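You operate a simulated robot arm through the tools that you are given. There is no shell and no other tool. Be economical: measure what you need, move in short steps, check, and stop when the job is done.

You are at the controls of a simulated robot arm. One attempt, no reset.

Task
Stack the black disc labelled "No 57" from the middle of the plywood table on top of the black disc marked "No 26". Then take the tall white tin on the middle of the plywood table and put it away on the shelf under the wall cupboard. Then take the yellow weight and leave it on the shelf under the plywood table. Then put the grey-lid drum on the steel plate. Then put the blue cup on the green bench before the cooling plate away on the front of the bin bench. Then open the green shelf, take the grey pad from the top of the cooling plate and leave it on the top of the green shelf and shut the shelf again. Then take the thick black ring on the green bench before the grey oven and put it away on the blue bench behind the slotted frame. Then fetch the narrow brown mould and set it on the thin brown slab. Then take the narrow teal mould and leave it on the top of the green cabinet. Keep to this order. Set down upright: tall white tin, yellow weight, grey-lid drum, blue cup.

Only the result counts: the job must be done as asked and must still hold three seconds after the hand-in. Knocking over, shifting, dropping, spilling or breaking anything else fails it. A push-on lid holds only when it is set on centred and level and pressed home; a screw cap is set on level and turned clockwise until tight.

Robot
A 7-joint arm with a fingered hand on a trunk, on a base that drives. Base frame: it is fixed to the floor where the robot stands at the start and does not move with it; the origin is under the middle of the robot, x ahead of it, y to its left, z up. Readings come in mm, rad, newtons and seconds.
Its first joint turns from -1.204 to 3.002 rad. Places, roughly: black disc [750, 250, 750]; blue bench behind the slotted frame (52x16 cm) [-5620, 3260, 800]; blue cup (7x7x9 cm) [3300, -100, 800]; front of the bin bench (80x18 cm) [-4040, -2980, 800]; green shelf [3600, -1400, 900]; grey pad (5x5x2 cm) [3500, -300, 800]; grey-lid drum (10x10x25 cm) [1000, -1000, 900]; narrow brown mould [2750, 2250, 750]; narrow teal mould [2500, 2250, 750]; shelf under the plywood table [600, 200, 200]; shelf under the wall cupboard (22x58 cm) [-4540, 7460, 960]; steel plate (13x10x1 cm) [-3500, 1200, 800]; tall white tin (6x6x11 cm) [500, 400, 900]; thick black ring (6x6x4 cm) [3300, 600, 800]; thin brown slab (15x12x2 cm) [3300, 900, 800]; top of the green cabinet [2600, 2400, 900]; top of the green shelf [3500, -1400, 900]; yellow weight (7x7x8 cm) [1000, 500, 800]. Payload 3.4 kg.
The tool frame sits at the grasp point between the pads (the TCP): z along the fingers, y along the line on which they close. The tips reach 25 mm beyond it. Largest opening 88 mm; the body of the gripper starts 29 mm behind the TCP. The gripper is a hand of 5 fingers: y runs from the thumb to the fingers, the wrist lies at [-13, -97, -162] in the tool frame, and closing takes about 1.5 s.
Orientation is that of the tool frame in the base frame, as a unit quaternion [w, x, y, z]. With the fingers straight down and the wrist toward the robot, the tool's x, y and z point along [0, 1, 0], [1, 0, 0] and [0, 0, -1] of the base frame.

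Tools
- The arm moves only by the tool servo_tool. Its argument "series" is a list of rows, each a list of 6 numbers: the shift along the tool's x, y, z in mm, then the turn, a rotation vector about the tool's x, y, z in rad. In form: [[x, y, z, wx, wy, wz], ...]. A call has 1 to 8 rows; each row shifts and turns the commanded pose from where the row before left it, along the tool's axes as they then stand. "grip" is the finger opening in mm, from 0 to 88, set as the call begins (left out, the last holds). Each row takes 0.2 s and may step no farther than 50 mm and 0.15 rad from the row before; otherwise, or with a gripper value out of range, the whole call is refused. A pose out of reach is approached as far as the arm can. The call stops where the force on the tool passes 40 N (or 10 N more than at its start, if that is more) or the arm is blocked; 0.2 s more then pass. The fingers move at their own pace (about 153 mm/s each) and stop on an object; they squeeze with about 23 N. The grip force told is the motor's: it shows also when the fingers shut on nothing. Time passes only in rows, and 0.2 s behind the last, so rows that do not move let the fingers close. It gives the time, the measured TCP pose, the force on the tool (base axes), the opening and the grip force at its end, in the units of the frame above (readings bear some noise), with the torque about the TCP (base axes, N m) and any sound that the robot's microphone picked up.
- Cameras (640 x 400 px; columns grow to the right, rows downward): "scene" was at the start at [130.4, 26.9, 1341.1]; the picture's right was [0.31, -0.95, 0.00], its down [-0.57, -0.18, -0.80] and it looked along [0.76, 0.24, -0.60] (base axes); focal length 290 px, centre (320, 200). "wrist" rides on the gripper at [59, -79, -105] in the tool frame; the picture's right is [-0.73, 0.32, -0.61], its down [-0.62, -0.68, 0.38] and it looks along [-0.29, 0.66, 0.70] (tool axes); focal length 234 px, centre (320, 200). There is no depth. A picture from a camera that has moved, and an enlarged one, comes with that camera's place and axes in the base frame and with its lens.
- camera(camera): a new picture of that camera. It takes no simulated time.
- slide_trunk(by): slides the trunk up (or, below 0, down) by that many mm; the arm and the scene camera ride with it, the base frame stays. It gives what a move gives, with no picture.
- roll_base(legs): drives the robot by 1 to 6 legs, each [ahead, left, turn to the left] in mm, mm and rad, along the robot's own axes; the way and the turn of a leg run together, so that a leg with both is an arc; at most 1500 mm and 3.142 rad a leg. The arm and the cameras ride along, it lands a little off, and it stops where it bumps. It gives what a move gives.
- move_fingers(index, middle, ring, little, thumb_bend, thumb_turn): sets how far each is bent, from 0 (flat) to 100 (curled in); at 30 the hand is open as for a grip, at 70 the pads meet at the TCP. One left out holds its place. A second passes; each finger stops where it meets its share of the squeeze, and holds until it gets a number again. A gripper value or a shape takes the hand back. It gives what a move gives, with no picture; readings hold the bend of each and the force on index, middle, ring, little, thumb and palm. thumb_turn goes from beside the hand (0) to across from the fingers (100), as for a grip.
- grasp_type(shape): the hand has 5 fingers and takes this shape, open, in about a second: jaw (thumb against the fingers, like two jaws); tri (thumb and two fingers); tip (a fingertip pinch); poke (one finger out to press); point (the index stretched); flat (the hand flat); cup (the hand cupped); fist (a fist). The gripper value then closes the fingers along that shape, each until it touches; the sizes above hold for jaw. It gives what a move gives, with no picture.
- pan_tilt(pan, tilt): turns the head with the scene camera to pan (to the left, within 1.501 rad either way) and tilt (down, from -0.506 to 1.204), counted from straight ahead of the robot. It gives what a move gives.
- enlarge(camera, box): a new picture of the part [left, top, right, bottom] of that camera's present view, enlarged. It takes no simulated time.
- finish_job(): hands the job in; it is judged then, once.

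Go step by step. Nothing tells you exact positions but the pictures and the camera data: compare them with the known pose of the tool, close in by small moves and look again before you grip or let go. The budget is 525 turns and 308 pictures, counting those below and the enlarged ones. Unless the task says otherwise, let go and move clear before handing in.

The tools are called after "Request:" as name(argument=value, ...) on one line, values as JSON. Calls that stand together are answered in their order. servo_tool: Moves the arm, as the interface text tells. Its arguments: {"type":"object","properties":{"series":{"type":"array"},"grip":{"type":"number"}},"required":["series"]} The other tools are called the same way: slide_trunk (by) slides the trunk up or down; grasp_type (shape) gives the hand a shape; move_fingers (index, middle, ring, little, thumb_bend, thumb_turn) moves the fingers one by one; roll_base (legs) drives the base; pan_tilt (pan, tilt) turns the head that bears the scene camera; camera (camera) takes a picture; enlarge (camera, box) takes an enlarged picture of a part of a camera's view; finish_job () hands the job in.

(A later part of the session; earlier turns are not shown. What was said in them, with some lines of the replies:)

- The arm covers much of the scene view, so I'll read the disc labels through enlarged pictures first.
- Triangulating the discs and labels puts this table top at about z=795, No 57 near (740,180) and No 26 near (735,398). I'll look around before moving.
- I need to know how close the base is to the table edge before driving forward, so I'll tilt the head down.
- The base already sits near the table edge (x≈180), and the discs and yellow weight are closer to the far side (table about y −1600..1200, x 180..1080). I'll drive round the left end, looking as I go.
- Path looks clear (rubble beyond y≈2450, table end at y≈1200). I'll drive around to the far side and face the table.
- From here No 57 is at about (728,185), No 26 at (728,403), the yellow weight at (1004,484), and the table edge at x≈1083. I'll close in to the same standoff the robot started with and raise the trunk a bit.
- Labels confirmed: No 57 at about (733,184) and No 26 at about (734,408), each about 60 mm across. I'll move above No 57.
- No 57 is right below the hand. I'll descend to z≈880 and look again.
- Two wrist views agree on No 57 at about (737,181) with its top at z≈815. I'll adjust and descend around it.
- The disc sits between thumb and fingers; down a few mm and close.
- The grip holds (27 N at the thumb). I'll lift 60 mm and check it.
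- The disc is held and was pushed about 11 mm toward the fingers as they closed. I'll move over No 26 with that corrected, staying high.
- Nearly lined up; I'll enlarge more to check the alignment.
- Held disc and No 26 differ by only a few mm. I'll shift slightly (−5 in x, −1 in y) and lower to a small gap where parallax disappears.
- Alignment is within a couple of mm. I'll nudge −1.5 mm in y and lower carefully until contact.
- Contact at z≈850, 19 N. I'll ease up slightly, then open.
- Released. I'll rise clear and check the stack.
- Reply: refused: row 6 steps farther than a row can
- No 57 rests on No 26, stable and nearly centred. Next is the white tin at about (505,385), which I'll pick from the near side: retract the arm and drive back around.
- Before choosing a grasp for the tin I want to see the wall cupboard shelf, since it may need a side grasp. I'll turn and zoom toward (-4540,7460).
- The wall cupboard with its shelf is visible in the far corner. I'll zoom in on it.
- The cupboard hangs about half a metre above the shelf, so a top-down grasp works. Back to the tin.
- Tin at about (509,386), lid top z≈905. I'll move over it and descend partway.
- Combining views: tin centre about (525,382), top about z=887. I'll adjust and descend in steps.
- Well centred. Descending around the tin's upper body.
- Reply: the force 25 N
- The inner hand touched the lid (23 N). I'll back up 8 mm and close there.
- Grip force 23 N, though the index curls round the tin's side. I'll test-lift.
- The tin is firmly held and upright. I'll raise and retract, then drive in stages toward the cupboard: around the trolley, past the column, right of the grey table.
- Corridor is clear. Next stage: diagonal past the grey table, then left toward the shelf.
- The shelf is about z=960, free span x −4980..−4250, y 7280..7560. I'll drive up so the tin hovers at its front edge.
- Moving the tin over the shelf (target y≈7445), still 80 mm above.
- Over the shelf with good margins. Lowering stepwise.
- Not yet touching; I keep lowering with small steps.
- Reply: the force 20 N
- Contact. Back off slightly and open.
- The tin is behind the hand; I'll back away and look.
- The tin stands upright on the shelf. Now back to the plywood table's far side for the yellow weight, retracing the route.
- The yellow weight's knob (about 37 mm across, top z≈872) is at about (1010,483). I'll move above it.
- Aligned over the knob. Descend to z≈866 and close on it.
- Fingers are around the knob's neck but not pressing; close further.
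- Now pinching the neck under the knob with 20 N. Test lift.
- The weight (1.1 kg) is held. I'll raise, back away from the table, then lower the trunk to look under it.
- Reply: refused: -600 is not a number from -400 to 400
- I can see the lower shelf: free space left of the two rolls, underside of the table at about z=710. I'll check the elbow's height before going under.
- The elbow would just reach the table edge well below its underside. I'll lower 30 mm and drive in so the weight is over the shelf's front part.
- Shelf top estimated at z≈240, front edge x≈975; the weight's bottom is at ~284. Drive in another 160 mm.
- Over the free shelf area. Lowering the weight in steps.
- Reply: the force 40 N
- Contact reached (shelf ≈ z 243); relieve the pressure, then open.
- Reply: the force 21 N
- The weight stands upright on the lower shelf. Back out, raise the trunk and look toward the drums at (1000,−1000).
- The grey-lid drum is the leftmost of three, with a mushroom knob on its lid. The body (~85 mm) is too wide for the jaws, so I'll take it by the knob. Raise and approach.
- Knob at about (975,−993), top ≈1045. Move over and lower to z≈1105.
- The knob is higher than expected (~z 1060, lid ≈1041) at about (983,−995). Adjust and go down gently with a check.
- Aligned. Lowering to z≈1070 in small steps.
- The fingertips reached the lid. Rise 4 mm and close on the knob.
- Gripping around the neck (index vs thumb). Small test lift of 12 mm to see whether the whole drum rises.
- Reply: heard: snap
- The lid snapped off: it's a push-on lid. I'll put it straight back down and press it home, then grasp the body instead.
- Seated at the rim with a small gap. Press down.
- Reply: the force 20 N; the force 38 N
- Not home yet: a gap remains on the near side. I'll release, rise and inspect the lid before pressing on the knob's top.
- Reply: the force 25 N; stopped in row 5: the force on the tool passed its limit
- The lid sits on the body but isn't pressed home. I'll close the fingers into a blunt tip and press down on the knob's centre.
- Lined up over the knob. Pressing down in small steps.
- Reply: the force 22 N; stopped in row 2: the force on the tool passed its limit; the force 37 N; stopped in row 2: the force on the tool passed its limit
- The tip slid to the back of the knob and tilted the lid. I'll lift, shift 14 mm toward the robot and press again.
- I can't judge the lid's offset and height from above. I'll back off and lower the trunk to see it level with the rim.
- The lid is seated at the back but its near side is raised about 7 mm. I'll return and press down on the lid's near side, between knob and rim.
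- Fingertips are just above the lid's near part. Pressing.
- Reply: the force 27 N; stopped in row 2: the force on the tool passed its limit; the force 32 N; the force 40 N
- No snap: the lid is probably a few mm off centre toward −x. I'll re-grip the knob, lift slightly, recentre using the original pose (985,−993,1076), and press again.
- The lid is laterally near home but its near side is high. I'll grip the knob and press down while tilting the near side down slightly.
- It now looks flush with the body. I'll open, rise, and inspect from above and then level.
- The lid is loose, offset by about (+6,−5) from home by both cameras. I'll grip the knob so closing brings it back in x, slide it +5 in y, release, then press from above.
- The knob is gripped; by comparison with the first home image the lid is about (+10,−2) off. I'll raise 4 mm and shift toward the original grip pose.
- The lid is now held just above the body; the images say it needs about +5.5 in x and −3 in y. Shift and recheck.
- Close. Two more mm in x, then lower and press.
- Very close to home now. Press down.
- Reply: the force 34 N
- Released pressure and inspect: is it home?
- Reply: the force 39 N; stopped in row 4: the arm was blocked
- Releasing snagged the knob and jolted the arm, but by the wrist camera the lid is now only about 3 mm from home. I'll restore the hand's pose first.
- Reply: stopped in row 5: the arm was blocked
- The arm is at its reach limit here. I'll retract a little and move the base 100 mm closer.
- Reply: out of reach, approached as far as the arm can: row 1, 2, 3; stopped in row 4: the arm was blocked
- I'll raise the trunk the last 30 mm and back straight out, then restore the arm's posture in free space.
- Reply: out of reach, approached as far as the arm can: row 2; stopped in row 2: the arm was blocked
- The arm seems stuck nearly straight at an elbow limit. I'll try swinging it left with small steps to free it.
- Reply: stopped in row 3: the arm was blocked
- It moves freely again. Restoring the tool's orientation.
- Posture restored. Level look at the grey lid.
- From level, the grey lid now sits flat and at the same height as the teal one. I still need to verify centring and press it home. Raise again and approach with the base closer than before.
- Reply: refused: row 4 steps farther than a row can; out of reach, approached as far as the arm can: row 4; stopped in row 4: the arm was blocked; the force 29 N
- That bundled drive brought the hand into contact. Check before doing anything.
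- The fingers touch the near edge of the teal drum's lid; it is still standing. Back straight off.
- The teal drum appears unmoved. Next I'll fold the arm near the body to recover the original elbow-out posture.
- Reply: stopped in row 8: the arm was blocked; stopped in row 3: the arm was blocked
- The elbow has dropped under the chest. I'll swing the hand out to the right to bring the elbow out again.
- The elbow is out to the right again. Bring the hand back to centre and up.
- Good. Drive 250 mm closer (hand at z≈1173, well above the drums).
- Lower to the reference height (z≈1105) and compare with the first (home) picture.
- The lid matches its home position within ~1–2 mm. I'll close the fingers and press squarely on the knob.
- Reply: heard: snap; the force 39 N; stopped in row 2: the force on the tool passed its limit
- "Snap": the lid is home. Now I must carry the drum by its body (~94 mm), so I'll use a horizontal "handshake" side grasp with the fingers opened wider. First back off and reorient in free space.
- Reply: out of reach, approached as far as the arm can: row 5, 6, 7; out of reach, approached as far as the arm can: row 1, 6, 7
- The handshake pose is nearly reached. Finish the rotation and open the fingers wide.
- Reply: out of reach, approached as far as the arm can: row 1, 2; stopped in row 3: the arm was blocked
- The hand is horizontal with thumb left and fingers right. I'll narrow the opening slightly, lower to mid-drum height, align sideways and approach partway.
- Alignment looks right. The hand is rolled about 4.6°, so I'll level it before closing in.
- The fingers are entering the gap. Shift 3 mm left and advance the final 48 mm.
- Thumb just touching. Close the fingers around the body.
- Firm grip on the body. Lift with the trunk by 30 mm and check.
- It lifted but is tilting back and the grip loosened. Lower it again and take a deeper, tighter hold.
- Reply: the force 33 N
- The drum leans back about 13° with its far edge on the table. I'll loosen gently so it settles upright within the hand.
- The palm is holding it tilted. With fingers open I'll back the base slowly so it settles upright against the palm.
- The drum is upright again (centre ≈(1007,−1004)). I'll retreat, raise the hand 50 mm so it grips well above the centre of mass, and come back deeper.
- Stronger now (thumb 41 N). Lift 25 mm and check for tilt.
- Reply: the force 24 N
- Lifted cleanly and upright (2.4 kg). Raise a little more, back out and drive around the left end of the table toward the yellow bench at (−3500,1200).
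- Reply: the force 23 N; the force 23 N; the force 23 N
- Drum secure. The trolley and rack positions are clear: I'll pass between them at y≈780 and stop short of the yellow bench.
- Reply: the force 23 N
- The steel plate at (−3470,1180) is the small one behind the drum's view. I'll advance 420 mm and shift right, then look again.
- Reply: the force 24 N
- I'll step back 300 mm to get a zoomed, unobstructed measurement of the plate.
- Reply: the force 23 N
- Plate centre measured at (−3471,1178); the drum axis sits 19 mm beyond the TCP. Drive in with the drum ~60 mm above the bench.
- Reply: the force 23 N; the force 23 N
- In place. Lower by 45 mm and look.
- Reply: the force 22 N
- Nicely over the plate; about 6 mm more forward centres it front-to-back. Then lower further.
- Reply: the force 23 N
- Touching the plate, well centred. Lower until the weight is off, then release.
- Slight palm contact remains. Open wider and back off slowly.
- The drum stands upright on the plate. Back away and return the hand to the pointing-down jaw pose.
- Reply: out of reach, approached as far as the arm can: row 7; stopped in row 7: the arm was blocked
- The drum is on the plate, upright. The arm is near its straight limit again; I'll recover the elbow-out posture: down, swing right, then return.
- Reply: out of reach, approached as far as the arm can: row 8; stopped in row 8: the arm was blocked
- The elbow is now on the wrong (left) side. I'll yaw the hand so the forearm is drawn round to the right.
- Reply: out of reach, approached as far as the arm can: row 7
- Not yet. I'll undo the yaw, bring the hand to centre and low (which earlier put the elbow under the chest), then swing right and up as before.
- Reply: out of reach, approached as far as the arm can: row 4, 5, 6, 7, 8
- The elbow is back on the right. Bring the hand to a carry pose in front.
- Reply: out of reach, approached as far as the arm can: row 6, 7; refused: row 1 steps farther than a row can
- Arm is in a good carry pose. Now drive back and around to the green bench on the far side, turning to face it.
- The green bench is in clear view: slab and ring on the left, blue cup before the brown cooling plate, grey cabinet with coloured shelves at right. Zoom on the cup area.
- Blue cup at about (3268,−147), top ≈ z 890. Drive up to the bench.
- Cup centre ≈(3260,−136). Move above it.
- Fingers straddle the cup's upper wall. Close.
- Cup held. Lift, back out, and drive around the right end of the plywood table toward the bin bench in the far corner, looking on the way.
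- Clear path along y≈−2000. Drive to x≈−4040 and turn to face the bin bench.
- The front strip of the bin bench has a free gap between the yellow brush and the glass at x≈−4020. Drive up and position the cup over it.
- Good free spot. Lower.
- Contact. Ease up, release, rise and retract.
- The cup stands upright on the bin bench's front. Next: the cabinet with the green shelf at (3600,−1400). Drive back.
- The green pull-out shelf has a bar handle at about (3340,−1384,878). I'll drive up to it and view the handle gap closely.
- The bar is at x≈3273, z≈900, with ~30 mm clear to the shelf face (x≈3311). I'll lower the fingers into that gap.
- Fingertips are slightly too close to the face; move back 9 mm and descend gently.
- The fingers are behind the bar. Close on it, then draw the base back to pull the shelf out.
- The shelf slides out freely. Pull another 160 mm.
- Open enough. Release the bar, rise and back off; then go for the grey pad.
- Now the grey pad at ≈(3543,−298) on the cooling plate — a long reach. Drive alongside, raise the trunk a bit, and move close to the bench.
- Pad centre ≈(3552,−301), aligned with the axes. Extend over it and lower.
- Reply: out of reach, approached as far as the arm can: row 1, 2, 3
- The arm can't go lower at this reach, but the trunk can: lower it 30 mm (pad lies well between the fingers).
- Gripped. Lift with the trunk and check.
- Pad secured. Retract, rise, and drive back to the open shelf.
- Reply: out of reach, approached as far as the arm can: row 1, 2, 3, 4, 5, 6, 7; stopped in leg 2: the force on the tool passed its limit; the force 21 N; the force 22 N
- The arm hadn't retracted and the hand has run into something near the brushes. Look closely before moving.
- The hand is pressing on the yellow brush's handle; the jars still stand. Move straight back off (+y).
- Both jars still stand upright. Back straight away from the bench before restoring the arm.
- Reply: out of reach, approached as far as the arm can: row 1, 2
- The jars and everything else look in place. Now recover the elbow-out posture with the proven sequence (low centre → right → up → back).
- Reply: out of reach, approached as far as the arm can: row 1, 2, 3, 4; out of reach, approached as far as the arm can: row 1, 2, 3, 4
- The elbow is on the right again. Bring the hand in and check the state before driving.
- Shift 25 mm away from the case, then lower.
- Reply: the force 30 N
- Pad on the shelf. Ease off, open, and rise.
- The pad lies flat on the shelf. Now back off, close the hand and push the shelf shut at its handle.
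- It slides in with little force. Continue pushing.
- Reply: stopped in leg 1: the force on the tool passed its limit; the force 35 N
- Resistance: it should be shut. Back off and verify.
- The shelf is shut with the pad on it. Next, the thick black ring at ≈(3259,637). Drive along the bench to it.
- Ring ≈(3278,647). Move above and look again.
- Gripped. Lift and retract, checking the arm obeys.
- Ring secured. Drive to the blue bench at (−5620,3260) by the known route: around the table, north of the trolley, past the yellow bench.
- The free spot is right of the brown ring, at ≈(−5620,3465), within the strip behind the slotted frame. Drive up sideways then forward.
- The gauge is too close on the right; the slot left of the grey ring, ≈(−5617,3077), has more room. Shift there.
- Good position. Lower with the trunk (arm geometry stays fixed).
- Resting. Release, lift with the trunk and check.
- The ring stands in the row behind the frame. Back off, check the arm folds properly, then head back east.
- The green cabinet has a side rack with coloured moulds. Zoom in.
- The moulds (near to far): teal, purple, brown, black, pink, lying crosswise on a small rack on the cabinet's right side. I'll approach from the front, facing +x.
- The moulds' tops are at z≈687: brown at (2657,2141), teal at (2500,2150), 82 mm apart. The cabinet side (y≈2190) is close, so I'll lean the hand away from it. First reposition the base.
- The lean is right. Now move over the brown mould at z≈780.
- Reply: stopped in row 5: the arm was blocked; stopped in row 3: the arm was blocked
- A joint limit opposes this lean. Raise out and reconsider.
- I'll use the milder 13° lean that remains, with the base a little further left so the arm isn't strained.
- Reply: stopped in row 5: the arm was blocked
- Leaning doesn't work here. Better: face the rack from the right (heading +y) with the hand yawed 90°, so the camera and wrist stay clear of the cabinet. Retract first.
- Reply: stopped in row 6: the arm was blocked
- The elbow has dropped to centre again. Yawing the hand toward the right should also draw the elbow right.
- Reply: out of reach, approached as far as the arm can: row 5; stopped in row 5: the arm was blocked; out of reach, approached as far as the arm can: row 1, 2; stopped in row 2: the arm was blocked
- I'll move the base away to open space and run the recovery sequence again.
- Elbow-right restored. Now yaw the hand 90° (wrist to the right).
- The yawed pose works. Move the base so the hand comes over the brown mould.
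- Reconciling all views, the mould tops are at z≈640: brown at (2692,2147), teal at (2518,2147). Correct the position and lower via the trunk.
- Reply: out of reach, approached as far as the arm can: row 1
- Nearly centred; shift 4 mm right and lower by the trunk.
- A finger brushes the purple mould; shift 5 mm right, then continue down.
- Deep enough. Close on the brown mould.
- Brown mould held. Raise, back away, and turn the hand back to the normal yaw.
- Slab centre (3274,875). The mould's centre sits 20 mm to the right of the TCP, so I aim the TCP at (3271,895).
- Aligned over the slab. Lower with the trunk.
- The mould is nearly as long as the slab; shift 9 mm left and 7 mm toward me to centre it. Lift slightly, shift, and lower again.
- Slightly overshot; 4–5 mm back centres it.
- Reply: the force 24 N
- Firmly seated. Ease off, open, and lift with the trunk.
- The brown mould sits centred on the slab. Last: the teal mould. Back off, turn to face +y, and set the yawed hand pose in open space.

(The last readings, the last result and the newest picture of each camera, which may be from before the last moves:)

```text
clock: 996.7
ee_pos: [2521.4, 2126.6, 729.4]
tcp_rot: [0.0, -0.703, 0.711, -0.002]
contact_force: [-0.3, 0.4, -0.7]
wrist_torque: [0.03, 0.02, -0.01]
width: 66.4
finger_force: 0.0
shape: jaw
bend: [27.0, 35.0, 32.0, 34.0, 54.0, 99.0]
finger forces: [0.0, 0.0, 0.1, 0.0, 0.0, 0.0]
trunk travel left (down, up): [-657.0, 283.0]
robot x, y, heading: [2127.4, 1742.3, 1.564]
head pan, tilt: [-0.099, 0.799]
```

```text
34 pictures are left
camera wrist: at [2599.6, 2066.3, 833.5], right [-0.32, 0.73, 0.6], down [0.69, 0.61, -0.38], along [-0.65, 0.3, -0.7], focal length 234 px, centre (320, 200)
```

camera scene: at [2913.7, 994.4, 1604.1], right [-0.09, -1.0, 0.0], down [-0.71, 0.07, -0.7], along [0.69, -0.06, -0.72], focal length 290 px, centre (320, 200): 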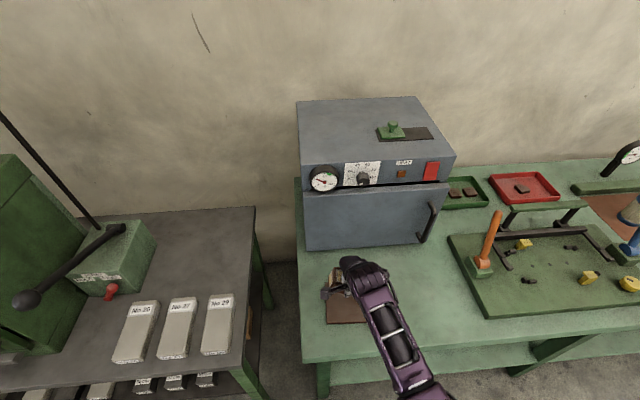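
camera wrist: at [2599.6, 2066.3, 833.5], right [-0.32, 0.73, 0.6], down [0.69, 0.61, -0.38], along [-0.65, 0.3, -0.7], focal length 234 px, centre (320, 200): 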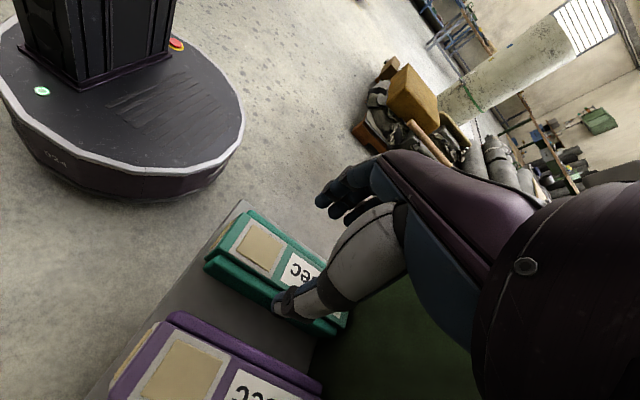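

The teal mould is centred under the hand. Lower.

Request:
slide_trunk(by=-62)

Request:
camera(camera="wrist")

```text
clock: 997.8
ee_pos: [2520.9, 2127.0, 666.6]
tcp_rot: [0.0, -0.703, 0.711, -0.002]
contact_force: [-0.4, 0.6, 0.3]
wrist_torque: [0.04, -0.06, 0.0]
width: 66.3
finger_force: 0.1
shape: jaw
bend: [27.0, 35.0, 32.0, 34.0, 54.0, 99.0]
finger forces: [0.0, 0.0, 0.0, 0.0, 0.0, 0.0]
trunk travel left (down, up): [-595.0, 345.0]
robot x, y, heading: [2126.0, 1737.7, 1.565]
head pan, tilt: [-0.099, 0.799]
```

```text
33 pictures are left
camera wrist: at [2599.5, 2066.2, 771.7], right [-0.32, 0.73, 0.6], down [0.69, 0.61, -0.38], along [-0.65, 0.3, -0.7], focal length 234 px, centre (320, 200)
```

wrist: 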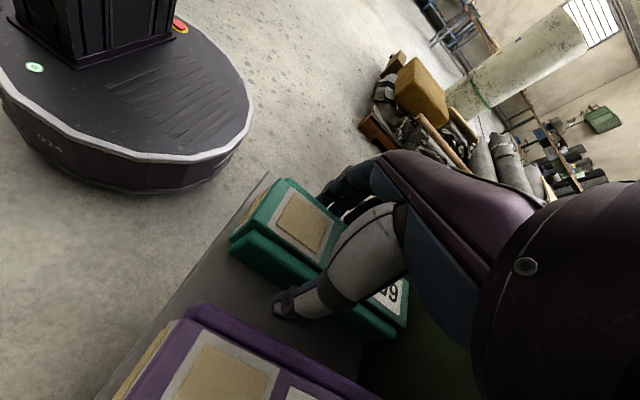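

Request:
slide_trunk(by=-20)

Request:
servo_tool(series=[[0, 0, 0, 0, 0, 0], [0, 0, 0, 0, 0, 0], [0, 0, 0, 0, 0, 0], [0, 0, 0, 0, 0, 0], [0, 0, 0, 0, 0, 0], [0, 0, 0, 0, 0, 0], [0, 0, 0, 0, 0, 0]], grip=20)

Request:
slide_trunk(by=20)

Request:
camera(camera="wrist")

```text
clock: 998.4
ee_pos: [2520.2, 2126.0, 647.1]
tcp_rot: [0.0, -0.703, 0.711, -0.002]
contact_force: [-1.7, -0.1, 1.5]
wrist_torque: [0.06, 0.07, 0.06]
width: 66.5
finger_force: 0.0
shape: jaw
bend: [27.0, 35.0, 32.0, 33.0, 54.0, 99.0]
finger forces: [0.1, 0.0, 0.0, 2.4, 0.0, 0.1]
trunk travel left (down, up): [-575.0, 365.0]
robot x, y, heading: [2129.1, 1738.0, 1.568]
head pan, tilt: [-0.099, 0.799]
```

```text
clock: 1000.0
ee_pos: [2519.4, 2126.3, 647.1]
tcp_rot: [0.001, -0.703, 0.711, -0.003]
contact_force: [-2.0, 0.6, 0.4]
wrist_torque: [0.01, -0.03, 0.17]
width: 48.1
finger_force: 22.7
shape: jaw
bend: [74.0, 43.0, 39.0, 41.0, 67.0, 100.0]
finger forces: [10.9, 6.0, 2.6, 2.7, 21.1, 0.1]
trunk travel left (down, up): [-575.0, 365.0]
robot x, y, heading: [2128.5, 1736.1, 1.561]
head pan, tilt: [-0.099, 0.799]
```

```text
clock: 1000.7
ee_pos: [2520.9, 2126.7, 665.9]
tcp_rot: [-0.001, -0.703, 0.711, -0.002]
contact_force: [0.8, 0.2, -6.9]
wrist_torque: [-0.14, -0.04, -0.02]
width: 48.4
finger_force: 23.2
shape: jaw
bend: [74.0, 43.0, 41.0, 42.0, 67.0, 99.0]
finger forces: [12.1, 5.4, 2.5, 1.3, 21.3, 0.1]
trunk travel left (down, up): [-595.0, 345.0]
robot x, y, heading: [2126.7, 1736.8, 1.569]
head pan, tilt: [-0.099, 0.799]
```

```text
32 pictures are left
camera wrist: at [2600.2, 2066.7, 770.7], right [-0.31, 0.73, 0.6], down [0.69, 0.61, -0.38], along [-0.65, 0.3, -0.7], focal length 234 px, centre (320, 200)
```

wrist: 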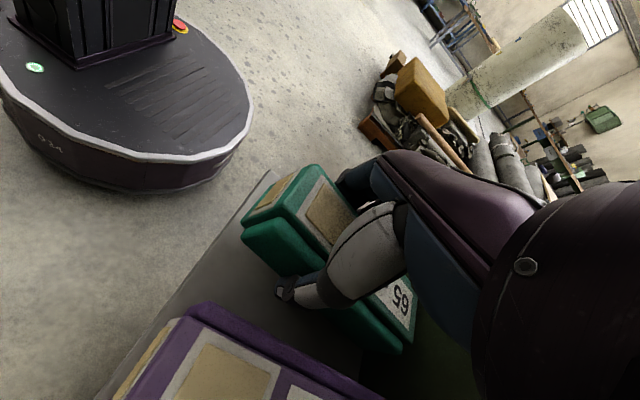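

Held. Back 60 mm clear of the cabinet's top edge, raise fully, then look.

Request:
roll_base(legs=[[-60, 0, 0]])

Request:
slide_trunk(by=340)

Request:
pan_tilt(pan=-0.3, tilt=0.7)

Request:
camera(camera="scene")

```text
clock: 1001.7
ee_pos: [2520.4, 2067.1, 667.8]
tcp_rot: [0.0, -0.703, 0.712, -0.001]
contact_force: [0.6, 0.1, -6.5]
wrist_torque: [-0.13, 0.03, -0.01]
width: 48.0
finger_force: 23.1
shape: jaw
bend: [74.0, 44.0, 41.0, 42.0, 67.0, 98.0]
finger forces: [12.2, 5.3, 2.5, 1.2, 21.3, 0.0]
trunk travel left (down, up): [-595.0, 345.0]
robot x, y, heading: [2126.8, 1677.3, 1.572]
head pan, tilt: [-0.099, 0.799]
```

```text
clock: 1005.0
ee_pos: [2520.7, 2067.3, 1005.7]
tcp_rot: [-0.001, -0.703, 0.711, -0.002]
contact_force: [0.4, -0.4, -5.8]
wrist_torque: [-0.15, 0.03, -0.02]
width: 47.7
finger_force: 22.4
shape: jaw
bend: [74.0, 44.0, 41.0, 42.0, 67.0, 98.0]
finger forces: [12.2, 5.5, 2.5, 1.3, 21.3, 0.0]
trunk travel left (down, up): [-935.0, 5.0]
robot x, y, heading: [2127.4, 1678.8, 1.563]
head pan, tilt: [-0.099, 0.799]
```

```text
clock: 1005.7
ee_pos: [2520.5, 2067.3, 1006.2]
tcp_rot: [0.0, -0.703, 0.712, -0.001]
contact_force: [0.1, -0.2, -5.5]
wrist_torque: [-0.13, 0.02, -0.02]
width: 47.9
finger_force: 22.8
shape: jaw
bend: [74.0, 44.0, 41.0, 42.0, 67.0, 98.0]
finger forces: [12.2, 5.4, 2.5, 1.2, 21.4, 0.0]
trunk travel left (down, up): [-935.0, 5.0]
robot x, y, heading: [2131.4, 1679.9, 1.571]
head pan, tilt: [-0.3, 0.7]
```

```text
31 pictures are left
camera scene: at [2152.3, 1810.7, 1671.2], right [0.95, -0.3, 0.0], down [-0.19, -0.62, -0.76], along [0.23, 0.73, -0.65], focal length 290 px, centre (320, 200)
```

scene: 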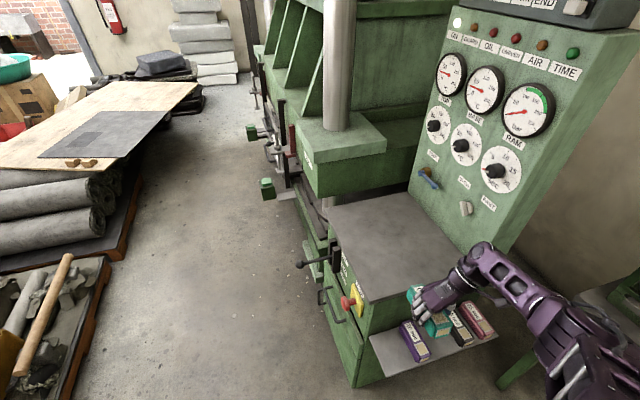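

The cabinet top spans about x 2440–2800, y 2200–2630. Move the mould over it at ≈(2575,2330).

Request:
roll_base(legs=[[0, -57, 0], [243, 0, 0]])

Request:
camera(camera="wrist")

Request:
camera(camera="scene")

```text
clock: 1008.1
ee_pos: [2578.8, 2311.6, 1006.5]
tcp_rot: [0.0, -0.704, 0.71, -0.001]
contact_force: [0.8, 0.5, -6.0]
wrist_torque: [-0.13, 0.03, -0.02]
width: 48.1
finger_force: 22.4
shape: jaw
bend: [74.0, 44.0, 41.0, 43.0, 67.0, 98.0]
finger forces: [12.1, 5.4, 2.7, 1.3, 21.7, 0.1]
trunk travel left (down, up): [-935.0, 5.0]
robot x, y, heading: [2186.5, 1922.8, 1.57]
head pan, tilt: [-0.3, 0.7]
```

```text
30 pictures are left
camera wrist: at [2657.0, 2251.3, 1111.1], right [-0.32, 0.73, 0.6], down [0.69, 0.62, -0.38], along [-0.65, 0.29, -0.7], focal length 234 px, centre (320, 200)
```

wrist: 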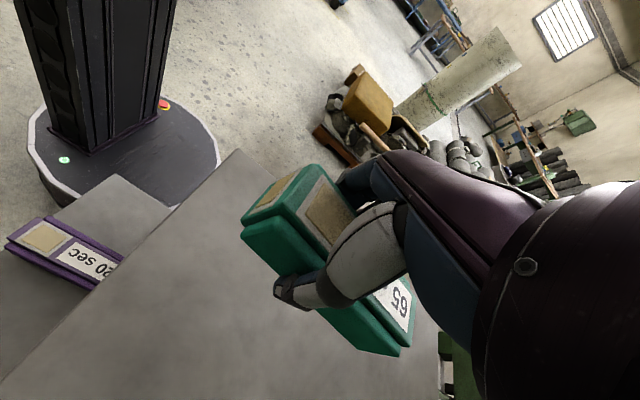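

```text
29 pictures are left
camera scene: at [2210.3, 2053.2, 1671.4], right [0.96, -0.3, 0.0], down [-0.19, -0.62, -0.76], along [0.23, 0.73, -0.64], focal length 290 px, centre (320, 200)
```

scene: 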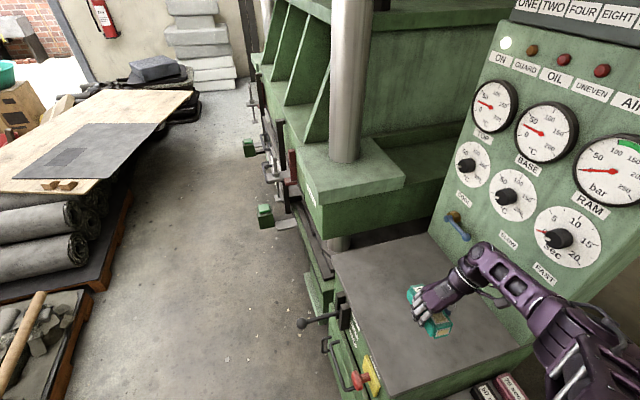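

Well over the cabinet top. Lower.

Request:
slide_trunk(by=-55)

Request:
slide_trunk(by=-6)

```text
clock: 1009.0
ee_pos: [2577.2, 2311.1, 951.0]
tcp_rot: [-0.001, -0.704, 0.71, -0.002]
contact_force: [0.2, 0.2, -5.9]
wrist_torque: [-0.11, 0.02, -0.03]
width: 48.0
finger_force: 23.6
shape: jaw
bend: [74.0, 44.0, 41.0, 43.0, 67.0, 98.0]
finger forces: [12.1, 5.5, 2.6, 1.4, 21.5, 0.0]
trunk travel left (down, up): [-880.0, 60.0]
robot x, y, heading: [2184.8, 1924.5, 1.569]
head pan, tilt: [-0.3, 0.7]
```

```text
clock: 1009.6
ee_pos: [2577.5, 2311.6, 944.8]
tcp_rot: [0.0, -0.704, 0.71, -0.001]
contact_force: [-0.3, 0.6, -5.7]
wrist_torque: [-0.14, 0.0, -0.01]
width: 47.7
finger_force: 23.4
shape: jaw
bend: [74.0, 44.0, 41.0, 43.0, 67.0, 98.0]
finger forces: [12.1, 5.4, 2.8, 1.3, 21.5, 0.1]
trunk travel left (down, up): [-874.0, 66.0]
robot x, y, heading: [2185.3, 1923.0, 1.571]
head pan, tilt: [-0.3, 0.7]
```

Request:
slide_trunk(by=-6)

Request:
slide_trunk(by=-4)

Request:
camera(camera="wrist")

```text
clock: 1010.1
ee_pos: [2577.8, 2311.2, 939.1]
tcp_rot: [-0.001, -0.704, 0.71, -0.001]
contact_force: [0.0, 0.6, -5.3]
wrist_torque: [-0.11, 0.03, 0.01]
width: 47.7
finger_force: 23.1
shape: jaw
bend: [74.0, 44.0, 41.0, 43.0, 67.0, 98.0]
finger forces: [12.2, 5.4, 2.7, 1.3, 21.5, 0.0]
trunk travel left (down, up): [-868.0, 72.0]
robot x, y, heading: [2185.8, 1920.7, 1.573]
head pan, tilt: [-0.3, 0.7]
```

```text
clock: 1010.7
ee_pos: [2577.7, 2311.5, 936.5]
tcp_rot: [-0.001, -0.704, 0.71, -0.001]
contact_force: [-0.1, -0.2, -6.6]
wrist_torque: [-0.15, 0.02, -0.02]
width: 48.0
finger_force: 23.2
shape: jaw
bend: [74.0, 44.0, 41.0, 43.0, 67.0, 98.0]
finger forces: [12.2, 5.3, 2.8, 1.3, 21.5, 0.0]
trunk travel left (down, up): [-864.0, 76.0]
robot x, y, heading: [2185.6, 1922.2, 1.57]
head pan, tilt: [-0.3, 0.7]
```

```text
28 pictures are left
camera wrist: at [2656.7, 2252.3, 1039.8], right [-0.32, 0.73, 0.6], down [0.69, 0.62, -0.38], along [-0.65, 0.29, -0.7], focal length 234 px, centre (320, 200)
```

wrist: 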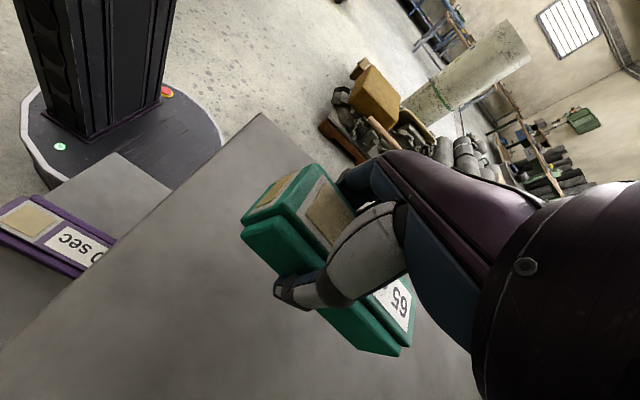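

The top is at z≈872; about 25 mm to go.

Request:
slide_trunk(by=-16)

Request:
slide_trunk(by=-4)

Request:
slide_trunk(by=-4)

```text
clock: 1011.3
ee_pos: [2578.7, 2311.6, 919.7]
tcp_rot: [-0.001, -0.704, 0.71, -0.001]
contact_force: [-0.7, -0.1, -6.3]
wrist_torque: [-0.12, 0.04, 0.03]
width: 48.0
finger_force: 23.1
shape: jaw
bend: [74.0, 44.0, 41.0, 43.0, 67.0, 98.0]
finger forces: [12.1, 5.5, 2.7, 1.3, 21.5, 0.0]
trunk travel left (down, up): [-848.0, 92.0]
robot x, y, heading: [2186.5, 1923.3, 1.574]
head pan, tilt: [-0.3, 0.7]
```

```text
clock: 1011.8
ee_pos: [2577.2, 2312.4, 915.0]
tcp_rot: [0.0, -0.704, 0.71, -0.002]
contact_force: [0.4, 0.4, -7.2]
wrist_torque: [-0.14, 0.02, 0.01]
width: 47.9
finger_force: 23.4
shape: jaw
bend: [74.0, 44.0, 41.0, 43.0, 67.0, 98.0]
finger forces: [12.0, 5.5, 2.7, 1.3, 21.5, 0.0]
trunk travel left (down, up): [-844.0, 96.0]
robot x, y, heading: [2184.5, 1925.9, 1.574]
head pan, tilt: [-0.3, 0.7]
```

```text
clock: 1012.4
ee_pos: [2576.4, 2311.4, 910.7]
tcp_rot: [0.0, -0.704, 0.71, -0.002]
contact_force: [-0.4, 0.2, -6.4]
wrist_torque: [-0.1, 0.02, -0.02]
width: 47.9
finger_force: 22.7
shape: jaw
bend: [74.0, 44.0, 41.0, 43.0, 67.0, 98.0]
finger forces: [12.1, 5.5, 2.6, 1.4, 21.5, 0.0]
trunk travel left (down, up): [-840.0, 100.0]
robot x, y, heading: [2189.1, 1918.1, 1.572]
head pan, tilt: [-0.3, 0.7]
```

Request:
slide_trunk(by=-4)

Request:
slide_trunk(by=-4)

Request:
slide_trunk(by=-4)

```text
clock: 1012.9
ee_pos: [2578.1, 2312.8, 907.6]
tcp_rot: [0.0, -0.705, 0.71, -0.002]
contact_force: [1.0, 0.2, -6.1]
wrist_torque: [-0.17, -0.02, -0.04]
width: 47.9
finger_force: 22.7
shape: jaw
bend: [74.0, 44.0, 41.0, 43.0, 67.0, 98.0]
finger forces: [12.0, 5.3, 2.7, 1.3, 21.5, 0.0]
trunk travel left (down, up): [-836.0, 104.0]
robot x, y, heading: [2186.2, 1923.6, 1.569]
head pan, tilt: [-0.3, 0.7]
```

```text
clock: 1013.4
ee_pos: [2578.2, 2311.8, 903.4]
tcp_rot: [0.0, -0.704, 0.71, -0.002]
contact_force: [-0.4, 0.0, -6.0]
wrist_torque: [-0.12, 0.04, 0.01]
width: 47.9
finger_force: 22.7
shape: jaw
bend: [74.0, 44.0, 41.0, 43.0, 67.0, 98.0]
finger forces: [12.2, 5.3, 2.7, 1.3, 21.5, 0.0]
trunk travel left (down, up): [-832.0, 108.0]
robot x, y, heading: [2187.0, 1921.4, 1.576]
head pan, tilt: [-0.3, 0.7]
```

```text
clock: 1014.0
ee_pos: [2577.7, 2310.8, 899.9]
tcp_rot: [-0.001, -0.704, 0.71, -0.002]
contact_force: [0.0, 0.3, -5.1]
wrist_torque: [-0.04, -0.01, 0.03]
width: 47.8
finger_force: 22.7
shape: jaw
bend: [74.0, 44.0, 41.0, 43.0, 67.0, 98.0]
finger forces: [12.0, 5.4, 2.9, 1.4, 21.6, 0.0]
trunk travel left (down, up): [-828.0, 112.0]
robot x, y, heading: [2185.3, 1922.0, 1.568]
head pan, tilt: [-0.3, 0.7]
```

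Request:
slide_trunk(by=-5)

Request:
slide_trunk(by=-5)

Request:
slide_trunk(by=-3)

```text
clock: 1014.5
ee_pos: [2577.1, 2311.7, 893.7]
tcp_rot: [-0.001, -0.704, 0.71, -0.001]
contact_force: [-0.4, -0.4, -3.5]
wrist_torque: [0.04, 0.0, -0.01]
width: 47.9
finger_force: 23.3
shape: jaw
bend: [74.0, 44.0, 41.0, 42.0, 67.0, 98.0]
finger forces: [11.9, 5.3, 3.2, 1.6, 21.8, 0.1]
trunk travel left (down, up): [-823.0, 117.0]
robot x, y, heading: [2185.5, 1923.2, 1.572]
head pan, tilt: [-0.3, 0.7]
```

```text
clock: 1015.0
ee_pos: [2576.8, 2311.3, 888.3]
tcp_rot: [0.0, -0.704, 0.71, -0.002]
contact_force: [-0.6, -0.9, -2.4]
wrist_torque: [0.09, 0.03, 0.02]
width: 47.8
finger_force: 23.0
shape: jaw
bend: [74.0, 44.0, 41.0, 42.0, 67.0, 98.0]
finger forces: [11.6, 5.2, 3.3, 1.6, 22.1, 0.1]
trunk travel left (down, up): [-818.0, 122.0]
robot x, y, heading: [2188.6, 1924.5, 1.571]
head pan, tilt: [-0.3, 0.7]
```

```text
clock: 1015.6
ee_pos: [2577.3, 2310.9, 886.7]
tcp_rot: [0.001, -0.704, 0.71, -0.002]
contact_force: [0.8, -2.0, 1.9]
wrist_torque: [0.07, -0.02, 0.0]
width: 48.0
finger_force: 23.2
shape: jaw
bend: [74.0, 44.0, 41.0, 42.0, 67.0, 98.0]
finger forces: [11.3, 5.7, 3.4, 1.6, 22.4, 0.0]
trunk travel left (down, up): [-815.0, 125.0]
robot x, y, heading: [2186.4, 1921.2, 1.574]
head pan, tilt: [-0.3, 0.7]
```

Request:
slide_trunk(by=-2)

Request:
camera(camera="wrist")

```text
clock: 1016.1
ee_pos: [2576.5, 2310.6, 886.1]
tcp_rot: [0.001, -0.703, 0.711, -0.002]
contact_force: [2.5, 0.0, 11.0]
wrist_torque: [0.09, -0.05, 0.04]
width: 47.9
finger_force: 22.6
shape: jaw
bend: [74.0, 44.0, 41.0, 43.0, 67.0, 98.0]
finger forces: [11.2, 6.2, 2.9, 1.6, 24.1, 0.0]
trunk travel left (down, up): [-813.0, 127.0]
robot x, y, heading: [2187.3, 1923.7, 1.572]
head pan, tilt: [-0.3, 0.7]
```

```text
27 pictures are left
camera wrist: at [2655.7, 2251.1, 990.9], right [-0.32, 0.73, 0.61], down [0.69, 0.62, -0.38], along [-0.65, 0.3, -0.7], focal length 234 px, centre (320, 200)
```

wrist: 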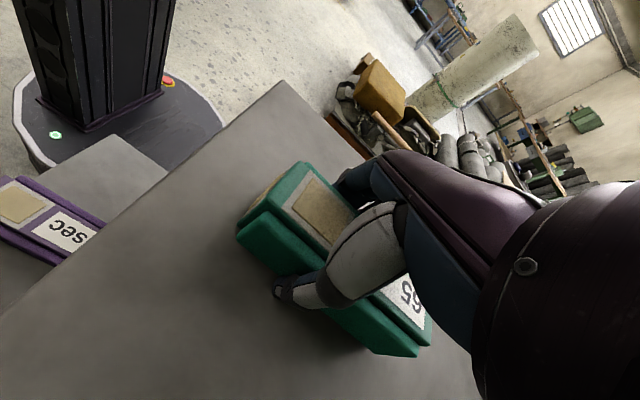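

The mould rests on the cabinet top. Release, lift by trunk, back off and check.

Request:
servo_tool(series=[[0, 0, 0, 0, 0, 0], [0, 0, 0, 0, 0, 0], [0, 0, 0, 0, 0, 0], [0, 0, 0, 0, 0, 0], [0, 0, 0, 0, 0, 0]], grip=86)

Request:
slide_trunk(by=110)

Request:
roll_base(legs=[[-350, 0, 0]])

Request:
camera(camera="scene")

```text
clock: 1017.3
ee_pos: [2576.4, 2311.0, 884.6]
tcp_rot: [0.0, -0.704, 0.71, -0.003]
contact_force: [3.7, -0.4, 11.8]
wrist_torque: [0.1, 0.41, -0.02]
width: 82.1
finger_force: 0.0
shape: jaw
bend: [31.0, 32.0, 30.0, 30.0, 31.0, 98.0]
finger forces: [0.0, 11.5, 0.0, 0.0, 0.0, 0.0]
trunk travel left (down, up): [-813.0, 127.0]
robot x, y, heading: [2186.0, 1923.7, 1.571]
head pan, tilt: [-0.3, 0.7]
```

```text
clock: 1018.7
ee_pos: [2577.1, 2310.6, 994.1]
tcp_rot: [-0.001, -0.704, 0.71, -0.002]
contact_force: [0.2, 0.4, 0.3]
wrist_torque: [-0.01, -0.02, 0.03]
width: 85.7
finger_force: 0.1
shape: jaw
bend: [31.0, 30.0, 30.0, 30.0, 31.0, 98.0]
finger forces: [0.1, 0.0, 0.0, 0.1, 0.1, 0.0]
trunk travel left (down, up): [-923.0, 17.0]
robot x, y, heading: [2187.9, 1919.2, 1.574]
head pan, tilt: [-0.3, 0.7]
```

```text
clock: 1021.0
ee_pos: [2577.7, 1964.8, 994.1]
tcp_rot: [-0.001, -0.702, 0.712, -0.002]
contact_force: [0.3, -0.4, -0.4]
wrist_torque: [0.0, 0.0, 0.05]
width: 85.7
finger_force: 0.0
shape: jaw
bend: [31.0, 30.0, 30.0, 30.0, 31.0, 98.0]
finger forces: [0.0, 0.0, 0.1, 0.1, 0.0, 0.0]
trunk travel left (down, up): [-923.0, 17.0]
robot x, y, heading: [2182.8, 1577.1, 1.568]
head pan, tilt: [-0.3, 0.7]
```

```text
26 pictures are left
camera scene: at [2208.5, 1707.7, 1659.3], right [0.95, -0.3, 0.0], down [-0.19, -0.61, -0.76], along [0.23, 0.73, -0.64], focal length 290 px, centre (320, 200)
```

scene: 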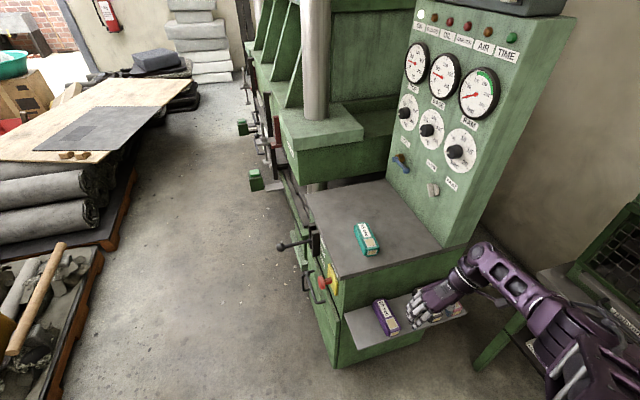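

The teal mould lies on the cabinet top, the hand is clear, and every step is done in order, so I'm handing in.

Request:
finish_job()

```text
The job is handed in.
```

All nine steps were carried out in the order given and the job is handed in. I don't know the verdict.

Three things could count against it:
- **Grey-lid drum:** its push-on lid came off when I first lifted it by the knob. I pressed it back until it snapped, then carried the drum by its body.
- **Teal drum on the plywood table:** the hand bumped its lid edge once. It stayed standing and looked unmoved.
- **Yellow brush on the green bench:** the hand pushed against its handle once. The brush and its jar stayed upright and looked in place.
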